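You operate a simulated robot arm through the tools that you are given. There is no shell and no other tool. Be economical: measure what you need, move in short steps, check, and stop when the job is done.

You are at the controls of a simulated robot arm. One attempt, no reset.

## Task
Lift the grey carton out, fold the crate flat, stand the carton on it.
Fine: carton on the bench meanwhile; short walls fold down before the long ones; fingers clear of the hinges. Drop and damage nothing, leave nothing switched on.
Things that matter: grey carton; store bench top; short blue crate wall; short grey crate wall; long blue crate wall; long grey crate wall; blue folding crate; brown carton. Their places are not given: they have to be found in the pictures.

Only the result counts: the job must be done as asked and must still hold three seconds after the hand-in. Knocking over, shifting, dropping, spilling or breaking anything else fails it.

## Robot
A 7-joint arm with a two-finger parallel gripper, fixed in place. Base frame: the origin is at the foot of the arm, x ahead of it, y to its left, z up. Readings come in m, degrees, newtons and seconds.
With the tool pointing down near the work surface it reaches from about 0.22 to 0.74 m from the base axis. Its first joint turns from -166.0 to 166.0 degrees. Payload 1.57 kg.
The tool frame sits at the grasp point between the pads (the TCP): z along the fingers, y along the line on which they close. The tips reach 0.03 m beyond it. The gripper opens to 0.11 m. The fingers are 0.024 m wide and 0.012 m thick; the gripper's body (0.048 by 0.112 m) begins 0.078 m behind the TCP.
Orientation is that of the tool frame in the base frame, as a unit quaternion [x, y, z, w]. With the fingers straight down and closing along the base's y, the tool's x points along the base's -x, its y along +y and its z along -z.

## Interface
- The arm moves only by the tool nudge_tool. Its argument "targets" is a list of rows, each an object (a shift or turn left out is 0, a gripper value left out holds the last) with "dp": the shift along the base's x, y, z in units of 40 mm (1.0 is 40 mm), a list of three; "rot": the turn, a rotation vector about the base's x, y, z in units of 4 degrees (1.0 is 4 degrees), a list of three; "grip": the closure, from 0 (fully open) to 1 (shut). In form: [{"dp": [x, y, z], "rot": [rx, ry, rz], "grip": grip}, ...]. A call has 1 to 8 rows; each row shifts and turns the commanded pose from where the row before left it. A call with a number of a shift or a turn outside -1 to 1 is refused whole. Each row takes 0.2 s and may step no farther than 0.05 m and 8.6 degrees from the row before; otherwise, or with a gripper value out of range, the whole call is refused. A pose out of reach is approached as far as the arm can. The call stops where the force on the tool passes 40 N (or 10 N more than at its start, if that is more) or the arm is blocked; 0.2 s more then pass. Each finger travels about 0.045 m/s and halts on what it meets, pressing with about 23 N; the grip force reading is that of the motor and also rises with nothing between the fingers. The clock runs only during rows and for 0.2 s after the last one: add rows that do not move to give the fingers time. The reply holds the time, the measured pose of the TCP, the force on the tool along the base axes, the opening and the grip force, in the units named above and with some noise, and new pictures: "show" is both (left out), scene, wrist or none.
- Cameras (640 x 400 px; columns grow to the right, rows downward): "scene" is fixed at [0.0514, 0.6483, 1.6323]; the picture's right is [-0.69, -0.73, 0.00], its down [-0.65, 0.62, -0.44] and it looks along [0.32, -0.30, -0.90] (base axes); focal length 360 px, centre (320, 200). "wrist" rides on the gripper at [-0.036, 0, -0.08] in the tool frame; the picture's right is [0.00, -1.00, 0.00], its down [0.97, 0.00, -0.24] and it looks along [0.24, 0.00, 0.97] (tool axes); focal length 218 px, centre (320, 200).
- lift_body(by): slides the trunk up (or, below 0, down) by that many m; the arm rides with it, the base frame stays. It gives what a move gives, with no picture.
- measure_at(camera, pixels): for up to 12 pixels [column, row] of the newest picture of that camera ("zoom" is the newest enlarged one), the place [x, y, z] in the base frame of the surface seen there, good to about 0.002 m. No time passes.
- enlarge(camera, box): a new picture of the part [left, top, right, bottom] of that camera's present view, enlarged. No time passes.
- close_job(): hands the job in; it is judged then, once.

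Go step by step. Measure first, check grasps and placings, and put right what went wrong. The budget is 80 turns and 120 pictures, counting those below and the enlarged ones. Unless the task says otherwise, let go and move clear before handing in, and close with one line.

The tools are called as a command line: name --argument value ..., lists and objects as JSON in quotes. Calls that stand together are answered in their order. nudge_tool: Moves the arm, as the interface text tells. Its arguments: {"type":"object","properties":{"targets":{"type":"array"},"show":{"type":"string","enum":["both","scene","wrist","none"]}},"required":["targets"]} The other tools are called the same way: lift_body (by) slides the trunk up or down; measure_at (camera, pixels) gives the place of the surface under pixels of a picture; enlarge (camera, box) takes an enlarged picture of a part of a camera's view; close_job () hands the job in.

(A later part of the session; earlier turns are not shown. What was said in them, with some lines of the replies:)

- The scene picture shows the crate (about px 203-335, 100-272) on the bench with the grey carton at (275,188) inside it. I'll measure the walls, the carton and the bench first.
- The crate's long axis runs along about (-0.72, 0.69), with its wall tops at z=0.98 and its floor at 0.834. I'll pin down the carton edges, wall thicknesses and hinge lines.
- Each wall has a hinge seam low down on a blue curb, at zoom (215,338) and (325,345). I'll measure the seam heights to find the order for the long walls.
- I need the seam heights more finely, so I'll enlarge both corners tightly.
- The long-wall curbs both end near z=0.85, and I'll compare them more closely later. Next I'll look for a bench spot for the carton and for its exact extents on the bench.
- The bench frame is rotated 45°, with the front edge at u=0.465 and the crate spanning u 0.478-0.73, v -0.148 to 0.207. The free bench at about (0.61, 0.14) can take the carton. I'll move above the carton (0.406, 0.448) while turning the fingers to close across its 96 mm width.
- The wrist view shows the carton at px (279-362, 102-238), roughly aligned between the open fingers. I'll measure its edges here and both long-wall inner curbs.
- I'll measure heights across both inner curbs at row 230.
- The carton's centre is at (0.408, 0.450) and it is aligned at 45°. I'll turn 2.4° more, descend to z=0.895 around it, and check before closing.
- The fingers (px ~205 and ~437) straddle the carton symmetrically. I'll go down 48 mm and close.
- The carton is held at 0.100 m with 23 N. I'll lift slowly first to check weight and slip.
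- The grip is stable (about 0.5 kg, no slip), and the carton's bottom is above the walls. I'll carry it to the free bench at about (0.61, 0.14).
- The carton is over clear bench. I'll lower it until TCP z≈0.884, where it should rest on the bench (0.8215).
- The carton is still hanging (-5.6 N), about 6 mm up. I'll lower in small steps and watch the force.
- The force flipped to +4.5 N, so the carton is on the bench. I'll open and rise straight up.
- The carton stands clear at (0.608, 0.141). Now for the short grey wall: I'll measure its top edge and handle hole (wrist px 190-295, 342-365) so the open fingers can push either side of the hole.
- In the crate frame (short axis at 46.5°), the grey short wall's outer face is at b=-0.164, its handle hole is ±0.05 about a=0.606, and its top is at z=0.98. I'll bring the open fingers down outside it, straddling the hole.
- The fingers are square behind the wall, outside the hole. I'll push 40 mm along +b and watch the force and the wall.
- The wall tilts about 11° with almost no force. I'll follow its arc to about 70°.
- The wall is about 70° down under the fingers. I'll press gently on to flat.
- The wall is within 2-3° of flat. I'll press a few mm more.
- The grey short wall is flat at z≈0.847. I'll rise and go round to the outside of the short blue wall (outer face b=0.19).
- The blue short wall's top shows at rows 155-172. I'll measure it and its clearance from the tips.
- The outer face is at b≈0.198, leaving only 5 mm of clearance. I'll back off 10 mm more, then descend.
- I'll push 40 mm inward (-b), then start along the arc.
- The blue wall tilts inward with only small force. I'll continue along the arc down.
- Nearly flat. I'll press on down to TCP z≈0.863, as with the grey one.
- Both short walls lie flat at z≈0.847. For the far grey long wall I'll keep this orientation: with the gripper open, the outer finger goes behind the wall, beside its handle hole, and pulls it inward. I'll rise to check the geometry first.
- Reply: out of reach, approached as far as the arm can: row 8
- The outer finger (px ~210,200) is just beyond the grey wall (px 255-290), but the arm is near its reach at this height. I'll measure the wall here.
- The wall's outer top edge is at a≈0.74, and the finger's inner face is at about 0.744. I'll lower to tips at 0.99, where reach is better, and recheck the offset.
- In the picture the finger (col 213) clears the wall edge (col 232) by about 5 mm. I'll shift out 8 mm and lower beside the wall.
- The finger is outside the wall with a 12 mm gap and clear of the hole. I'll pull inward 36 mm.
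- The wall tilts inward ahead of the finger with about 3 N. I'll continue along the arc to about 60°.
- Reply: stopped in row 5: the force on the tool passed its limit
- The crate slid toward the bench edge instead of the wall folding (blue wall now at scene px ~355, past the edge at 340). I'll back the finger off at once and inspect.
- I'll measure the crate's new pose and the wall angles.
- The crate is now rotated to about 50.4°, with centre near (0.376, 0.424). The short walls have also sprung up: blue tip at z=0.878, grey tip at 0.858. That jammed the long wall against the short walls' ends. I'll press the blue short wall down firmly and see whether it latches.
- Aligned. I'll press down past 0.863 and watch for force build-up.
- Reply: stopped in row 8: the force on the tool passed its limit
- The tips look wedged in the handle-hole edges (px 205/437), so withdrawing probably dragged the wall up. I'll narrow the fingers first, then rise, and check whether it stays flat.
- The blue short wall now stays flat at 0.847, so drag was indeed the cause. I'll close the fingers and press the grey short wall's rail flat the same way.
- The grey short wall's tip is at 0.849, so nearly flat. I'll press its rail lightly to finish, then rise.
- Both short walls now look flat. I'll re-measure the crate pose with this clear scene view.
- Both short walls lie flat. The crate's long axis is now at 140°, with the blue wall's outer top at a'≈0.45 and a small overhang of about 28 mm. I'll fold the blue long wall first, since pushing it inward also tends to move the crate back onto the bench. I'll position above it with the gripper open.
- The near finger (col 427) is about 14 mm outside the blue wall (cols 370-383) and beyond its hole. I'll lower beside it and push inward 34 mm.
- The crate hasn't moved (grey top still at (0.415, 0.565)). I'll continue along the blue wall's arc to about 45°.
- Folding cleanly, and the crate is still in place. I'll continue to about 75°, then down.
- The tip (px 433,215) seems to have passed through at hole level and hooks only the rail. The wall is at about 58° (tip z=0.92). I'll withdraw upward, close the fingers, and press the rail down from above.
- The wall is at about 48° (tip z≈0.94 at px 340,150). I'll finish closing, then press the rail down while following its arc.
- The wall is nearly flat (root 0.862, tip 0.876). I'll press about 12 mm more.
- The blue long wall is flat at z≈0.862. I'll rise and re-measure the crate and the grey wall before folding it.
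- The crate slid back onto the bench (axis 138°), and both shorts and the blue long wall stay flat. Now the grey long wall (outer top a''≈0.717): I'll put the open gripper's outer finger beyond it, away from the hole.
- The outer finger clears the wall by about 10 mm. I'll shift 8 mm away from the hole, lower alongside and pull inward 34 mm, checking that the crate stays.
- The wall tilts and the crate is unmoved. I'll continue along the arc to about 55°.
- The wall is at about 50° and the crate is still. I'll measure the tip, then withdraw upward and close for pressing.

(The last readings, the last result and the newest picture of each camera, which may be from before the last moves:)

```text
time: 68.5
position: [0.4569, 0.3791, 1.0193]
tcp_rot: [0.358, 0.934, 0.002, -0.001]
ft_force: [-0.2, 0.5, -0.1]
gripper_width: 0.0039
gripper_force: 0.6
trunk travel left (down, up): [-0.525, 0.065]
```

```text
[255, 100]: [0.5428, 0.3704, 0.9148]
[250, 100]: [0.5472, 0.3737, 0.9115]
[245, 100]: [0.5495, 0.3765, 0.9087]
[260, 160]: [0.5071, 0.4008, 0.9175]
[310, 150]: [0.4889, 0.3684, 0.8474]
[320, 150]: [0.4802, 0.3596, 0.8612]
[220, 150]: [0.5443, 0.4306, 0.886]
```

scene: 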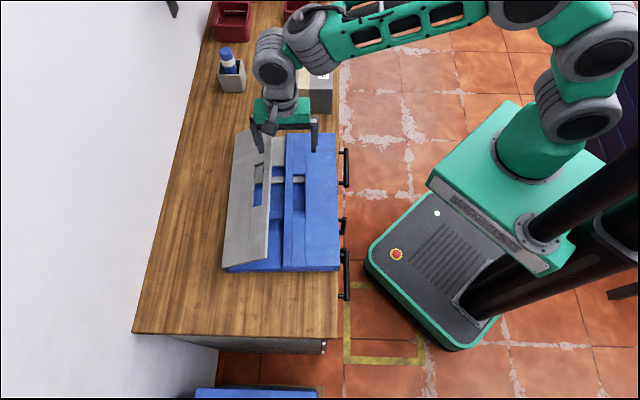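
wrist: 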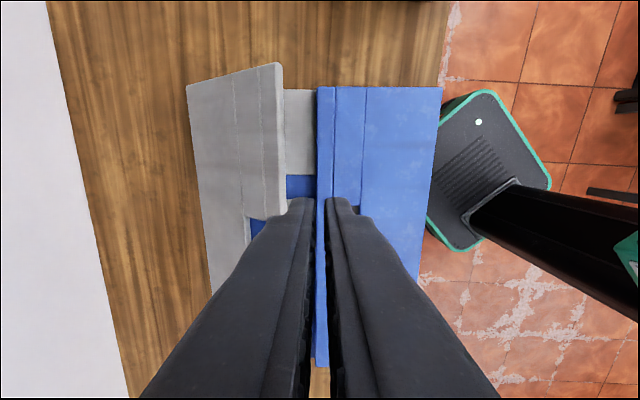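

The grey wall's tip is at a''≈0.62, z≈0.925. I'll move above its rail and press down along its arc.

nudge_tool --targets '[{"dp": [0.34, 0.38, 0], "grip": 1}, {"dp": [0.34, 0.38, 0]}, {"dp": [0, 0, -0.8]}, {"dp": [0, 0, -0.6]}, {"dp": [-0.1, -0.11, -0.5]}, {"dp": [-0.1, -0.11, -0.45]}, {"dp": [-0.09, -0.1, -0.4]}, {"dp": [-0.06, -0.07, -0.2]}]'

measure_at --camera "wrist" --pixels '[[320, 130], [300, 130], [250, 130], [200, 130], [340, 130], [360, 130], [420, 130]]'

```text
time: 70.3
position: [0.4696, 0.3937, 0.9012]
tcp_rot: [0.359, 0.933, 0.002, 0.0]
ft_force: [-0.3, 0.6, -0.1]
gripper_width: 0.0
gripper_force: 21.2
trunk travel left (down, up): [-0.525, 0.065]
```

scene: 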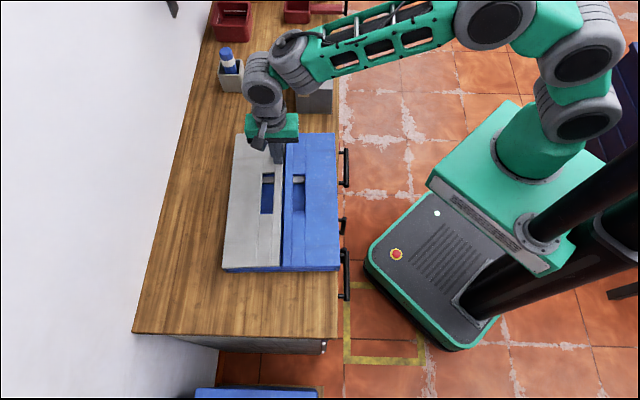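
wrist: 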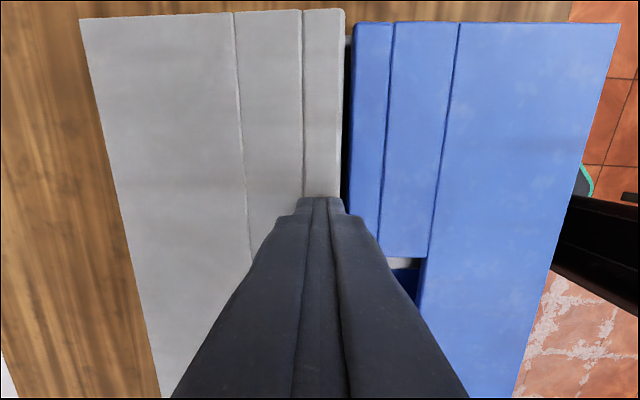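

```text
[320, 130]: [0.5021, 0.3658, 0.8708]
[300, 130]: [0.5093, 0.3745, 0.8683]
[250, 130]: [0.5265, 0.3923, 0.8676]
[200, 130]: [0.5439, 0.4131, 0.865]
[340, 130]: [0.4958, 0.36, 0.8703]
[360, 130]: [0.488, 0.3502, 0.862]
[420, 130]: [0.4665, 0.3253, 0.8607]
```

Beautiful: the walls fit edge to edge with the grey tip at 0.870. I'll press about 10 mm more, then rise.

nudge_tool --targets '[{"dp": [0, 0, -0.12]}, {"dp": [0, 0, -0.1]}, {"dp": [0, 0, -0.08]}, {"dp": [0, 0, 0]}, {"dp": [0, 0, 0.5]}, {"dp": [0, 0, 0.9]}, {"dp": [0, 0, 0.9]}, {"dp": [0, 0, 0.9]}]'

measure_at --camera "scene" --pixels '[[240, 150], [277, 240], [230, 260], [260, 220], [274, 260], [290, 260], [300, 220], [330, 260], [335, 150], [224, 268], [338, 268], [290, 240]]'

```text
time: 72.1
position: [0.471, 0.3931, 1.0161]
tcp_rot: [0.358, 0.934, 0.002, -0.001]
ft_force: [-0.1, 0.0, 0.0]
gripper_width: 0.0
gripper_force: 21.1
trunk travel left (down, up): [-0.525, 0.065]
```

scene: 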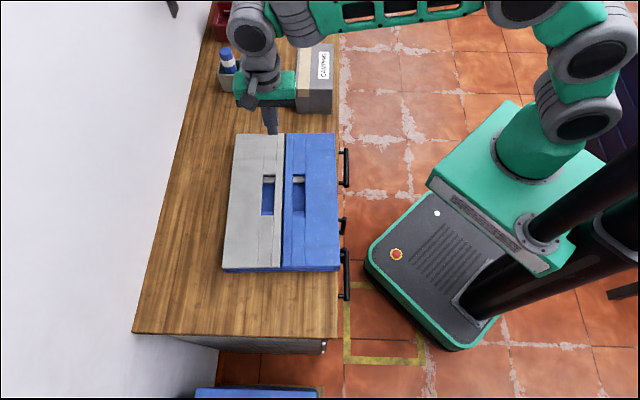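
wrist: 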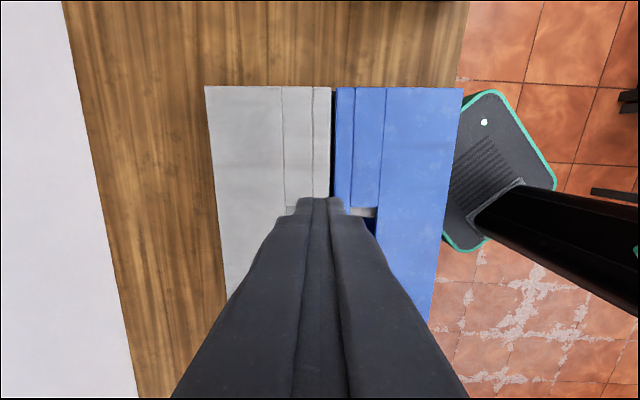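

```text
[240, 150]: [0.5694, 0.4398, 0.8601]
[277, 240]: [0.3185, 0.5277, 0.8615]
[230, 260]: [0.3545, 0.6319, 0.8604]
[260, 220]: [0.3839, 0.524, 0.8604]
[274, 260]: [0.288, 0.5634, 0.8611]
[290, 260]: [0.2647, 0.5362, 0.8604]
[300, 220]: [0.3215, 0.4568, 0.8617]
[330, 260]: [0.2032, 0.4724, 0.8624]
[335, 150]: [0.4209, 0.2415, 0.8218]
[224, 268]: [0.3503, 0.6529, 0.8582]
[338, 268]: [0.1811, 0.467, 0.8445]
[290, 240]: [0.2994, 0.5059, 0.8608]
```

All the walls are flat at z≈0.861 and holding. Now I'll fetch the carton at (0.608, 0.141), opening and aligning on the way.

nudge_tool --targets '[{"dp": [0.43, -0.79, 0.2], "rot": [0, 0, -0.72], "grip": 0}, {"dp": [0.43, -0.79, 0.2]}, {"dp": [0.43, -0.79, 0.2]}, {"dp": [0.43, -0.79, 0.2]}, {"dp": [0.43, -0.79, 0]}, {"dp": [0.43, -0.79, 0]}, {"dp": [0.43, -0.79, 0]}, {"dp": [0.43, -0.79, 0]}]' --show "wrist"

measure_at --camera "wrist" --pixels '[[280, 110], [360, 110], [280, 220], [350, 220], [320, 100], [320, 240]]'

```text
time: 73.9
position: [0.609, 0.141, 1.0484]
tcp_rot: [0.382, 0.924, 0.003, -0.001]
ft_force: [0.5, -0.5, -0.2]
gripper_width: 0.1099
gripper_force: 0.1
trunk travel left (down, up): [-0.525, 0.065]
```

wrist: 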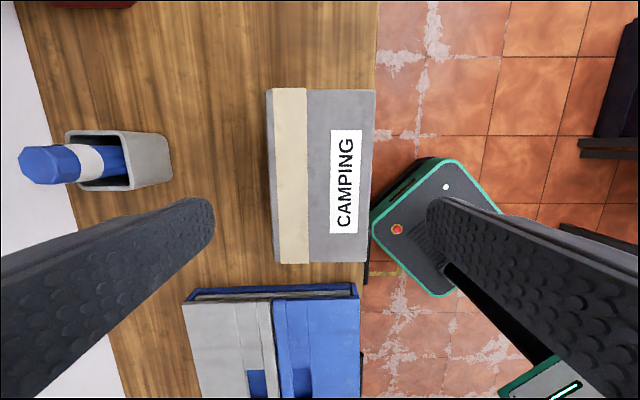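

```text
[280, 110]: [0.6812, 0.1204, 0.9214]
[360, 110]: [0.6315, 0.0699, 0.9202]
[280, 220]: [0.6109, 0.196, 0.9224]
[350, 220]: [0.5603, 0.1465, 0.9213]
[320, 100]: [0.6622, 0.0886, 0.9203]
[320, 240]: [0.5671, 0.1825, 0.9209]
```

The carton is centred between the fingers (cols 272-370). I'll descend to 0.885 and grip.

nudge_tool --targets '[{"dp": [0, 0, -0.8]}, {"dp": [0, 0, -0.9]}, {"dp": [0, 0, -0.9]}, {"dp": [0, 0, -0.9]}, {"dp": [0, 0, -0.5]}, {"dp": [0, 0, 0]}]' --show "none"

nudge_tool --targets '[{"grip": 0.5}, {"grip": 1}, {"grip": 1}, {"grip": 1}, {"dp": [0, 0, 0.3]}, {"dp": [0, 0, 0.5]}, {"dp": [0, 0, 0.7]}, {"dp": [0, 0, 0.7]}]'

```text
time: 75.3
position: [0.609, 0.1412, 0.8876]
tcp_rot: [0.381, 0.925, 0.002, 0.0]
ft_force: [-0.5, 0.3, 0.0]
gripper_width: 0.1099
gripper_force: 0.0
trunk travel left (down, up): [-0.525, 0.065]
```

```text
time: 77.1
position: [0.6064, 0.141, 0.978]
tcp_rot: [0.381, 0.925, 0.002, 0.0]
ft_force: [0.3, 0.1, -5.2]
gripper_width: 0.1
gripper_force: 23.1
trunk travel left (down, up): [-0.525, 0.065]
```

scene: 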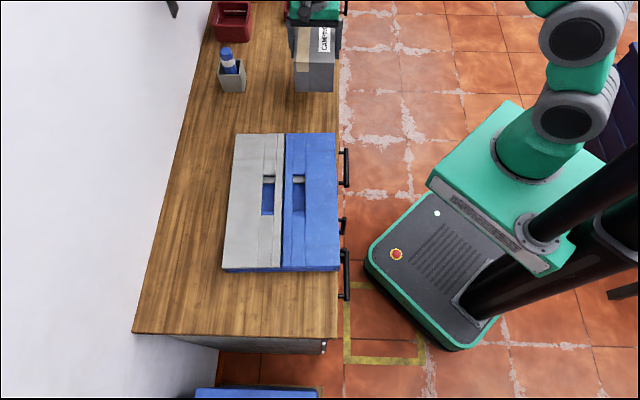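
wrist: 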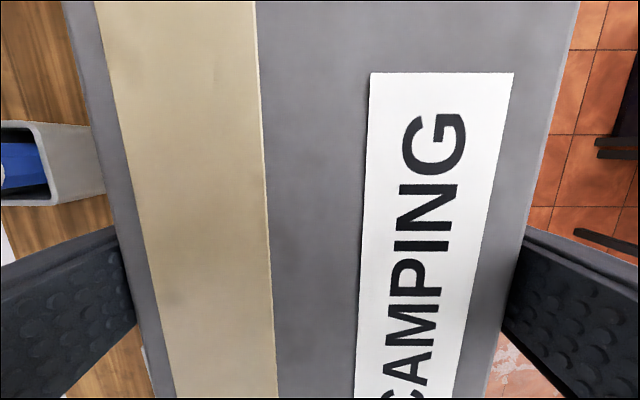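

The carton is held (-5.2 N, 0.100 m). I'll carry it to the crate's centre at about (0.391, 0.439), turning to match the crate.

measure_at --camera "scene" --pixels '[[239, 137], [333, 136], [226, 266], [334, 265], [285, 200]]'

nudge_tool --targets '[{"dp": [-0.25, 0.35, 0.5]}, {"dp": [-0.45, 0.6, 0.3]}, {"dp": [-0.54, 0.745, 0]}, {"dp": [-0.54, 0.745, 0]}, {"dp": [-0.54, 0.745, 0]}, {"dp": [-0.54, 0.745, 0]}, {"dp": [-0.54, 0.745, 0]}, {"dp": [-0.54, 0.745, 0]}]' --show "none"

```text
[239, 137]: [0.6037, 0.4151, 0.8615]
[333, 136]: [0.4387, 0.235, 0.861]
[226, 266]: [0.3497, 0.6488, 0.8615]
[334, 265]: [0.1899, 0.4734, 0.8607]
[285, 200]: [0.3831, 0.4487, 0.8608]
```

```text
time: 78.9
position: [0.45, 0.3606, 1.0078]
tcp_rot: [0.381, 0.925, 0.002, 0.0]
ft_force: [-0.1, 0.0, -4.6]
gripper_width: 0.0998
gripper_force: 23.0
trunk travel left (down, up): [-0.525, 0.065]
```

The crate's top centre is at (0.3955, 0.443). I'll finish the move and lower towards z≈0.93.

nudge_tool --targets '[{"dp": [-0.5, 0.75, 0], "rot": [0, 0, 0.3]}, {"dp": [-0.45, 0.7, 0], "rot": [0, 0, 0.3]}, {"dp": [-0.4, 0.6, 0]}, {"dp": [0, 0, 0]}, {"dp": [0, 0, -0.6]}, {"dp": [0, 0, -0.6]}, {"dp": [0, 0, -0.5]}, {"dp": [0, 0, 0]}]'

```text
time: 80.7
position: [0.3956, 0.4406, 0.9402]
tcp_rot: [0.36, 0.933, 0.002, 0.0]
ft_force: [-0.5, 0.7, -4.7]
gripper_width: 0.0998
gripper_force: 23.2
trunk travel left (down, up): [-0.525, 0.065]
```

scene: 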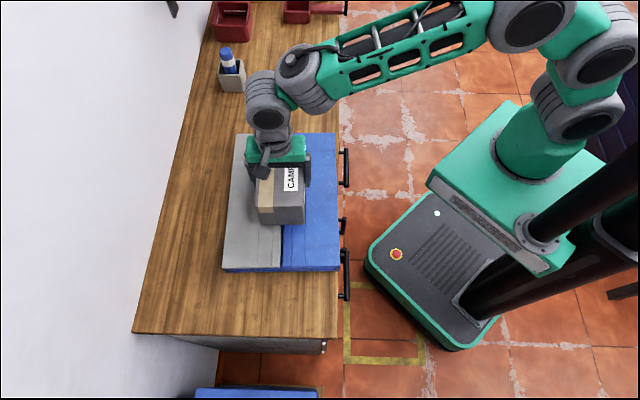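
wrist: 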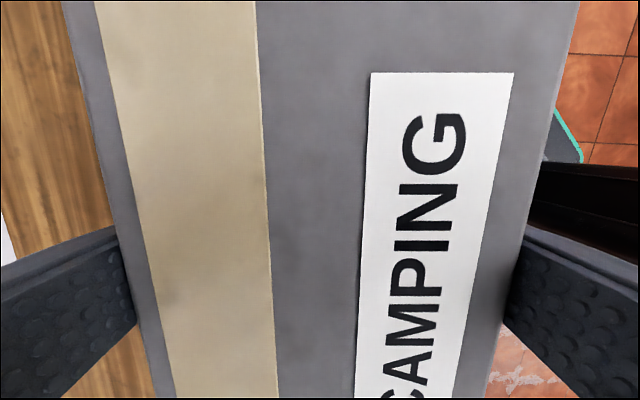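

The carton is centred over the folded crate, with about 12 mm to go. I'll lower it gently.

nudge_tool --targets '[{"dp": [0, 0, -0.12]}, {"dp": [0, 0, -0.08]}, {"dp": [0, 0, -0.04]}, {"dp": [0, 0, 0]}]' --show "none"

```text
time: 81.7
position: [0.3952, 0.44, 0.9314]
tcp_rot: [0.362, 0.932, 0.002, 0.0]
ft_force: [-0.4, -0.3, -5.0]
gripper_width: 0.1001
gripper_force: 22.4
trunk travel left (down, up): [-0.525, 0.065]
```

nudge_tool --targets '[{"dp": [0, 0, -0.04]}, {"dp": [0, 0, -0.03]}, {"dp": [0, 0, 0]}]' --show "none"

```text
time: 82.5
position: [0.3953, 0.4397, 0.9282]
tcp_rot: [0.362, 0.932, 0.001, 0.0]
ft_force: [1.1, 0.5, -4.7]
gripper_width: 0.0999
gripper_force: 22.5
trunk travel left (down, up): [-0.525, 0.065]
```

nudge_tool --targets '[{"dp": [0, 0, -0.03]}, {"dp": [0, 0, -0.03]}, {"dp": [0, 0, 0]}]' --show "none"

```text
time: 83.3
position: [0.3961, 0.4398, 0.9275]
tcp_rot: [0.361, 0.933, 0.005, 0.002]
ft_force: [-1.1, -1.0, 13.7]
gripper_width: 0.0998
gripper_force: 22.5
trunk travel left (down, up): [-0.525, 0.065]
```

The force is now +13.7 N, so the carton rests on the crate. I'll ease up 1 mm, release and rise.

nudge_tool --targets '[{"dp": [0, 0, 0.03]}, {"grip": 0}, {"grip": 0}, {"grip": 0}, {"dp": [0, 0, 0.4]}, {"dp": [0, 0, 0.9]}, {"dp": [0, 0, 0.9]}, {"dp": [0, 0, 0.9]}]' --show "none"

nudge_tool --targets '[{"dp": [0.4, -0.8, 0.3]}, {"dp": [0.4, -0.8, 0]}, {"dp": [0.4, -0.8, 0]}, {"dp": [0.4, -0.8, 0]}, {"dp": [0.4, -0.8, 0]}, {"dp": [0, 0, 0]}]'

measure_at --camera "scene" --pixels '[[265, 170], [295, 170], [265, 205], [295, 205], [240, 150], [240, 250], [320, 150], [320, 250], [280, 250], [290, 250]]'

```text
time: 85.1
position: [0.3951, 0.4394, 1.0504]
tcp_rot: [0.362, 0.932, 0.003, 0.0]
ft_force: [-0.5, 0.5, -0.2]
gripper_width: 0.11
gripper_force: 0.0
trunk travel left (down, up): [-0.525, 0.065]
```

```text
time: 86.5
position: [0.476, 0.2791, 1.0635]
tcp_rot: [0.361, 0.932, 0.003, 0.0]
ft_force: [-0.3, -0.4, 0.0]
gripper_width: 0.1099
gripper_force: 0.0
trunk travel left (down, up): [-0.525, 0.065]
```

scene: 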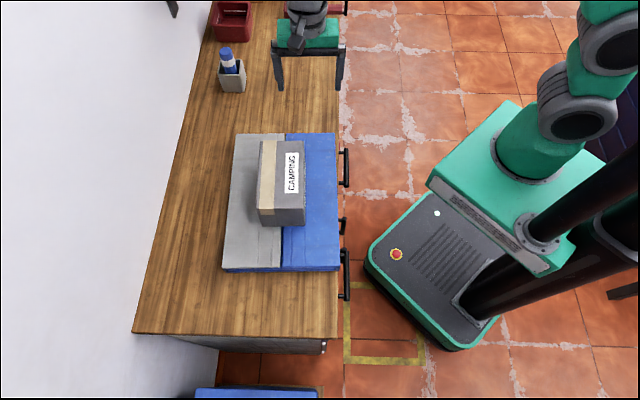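
wrist: 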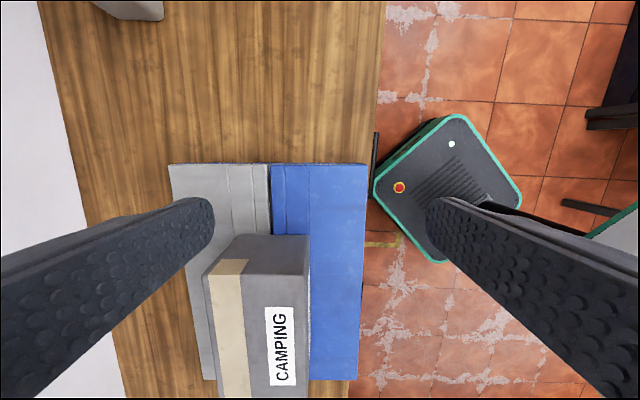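

```text
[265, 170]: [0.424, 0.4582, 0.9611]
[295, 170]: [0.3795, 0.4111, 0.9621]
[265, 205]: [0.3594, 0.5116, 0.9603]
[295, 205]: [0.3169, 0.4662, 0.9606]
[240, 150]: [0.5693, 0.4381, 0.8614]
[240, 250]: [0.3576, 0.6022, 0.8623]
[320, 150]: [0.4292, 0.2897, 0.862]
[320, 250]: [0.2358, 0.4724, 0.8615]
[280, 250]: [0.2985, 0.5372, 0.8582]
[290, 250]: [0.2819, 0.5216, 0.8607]
```

The carton stands level (top z≈0.961 at all four points) on the flat crate (all walls at ≈0.862), and the gripper is open and well clear. I'll hand it in.

close_job

```text
The job is handed in.
```

The grey carton now stands level on the crate, which is folded flat on the bench, and the job is handed in. While I was folding, the crate slid and briefly overhung the front edge. It is back on the bench, but turned a couple of degrees from where it started. I never saw the brown carton.
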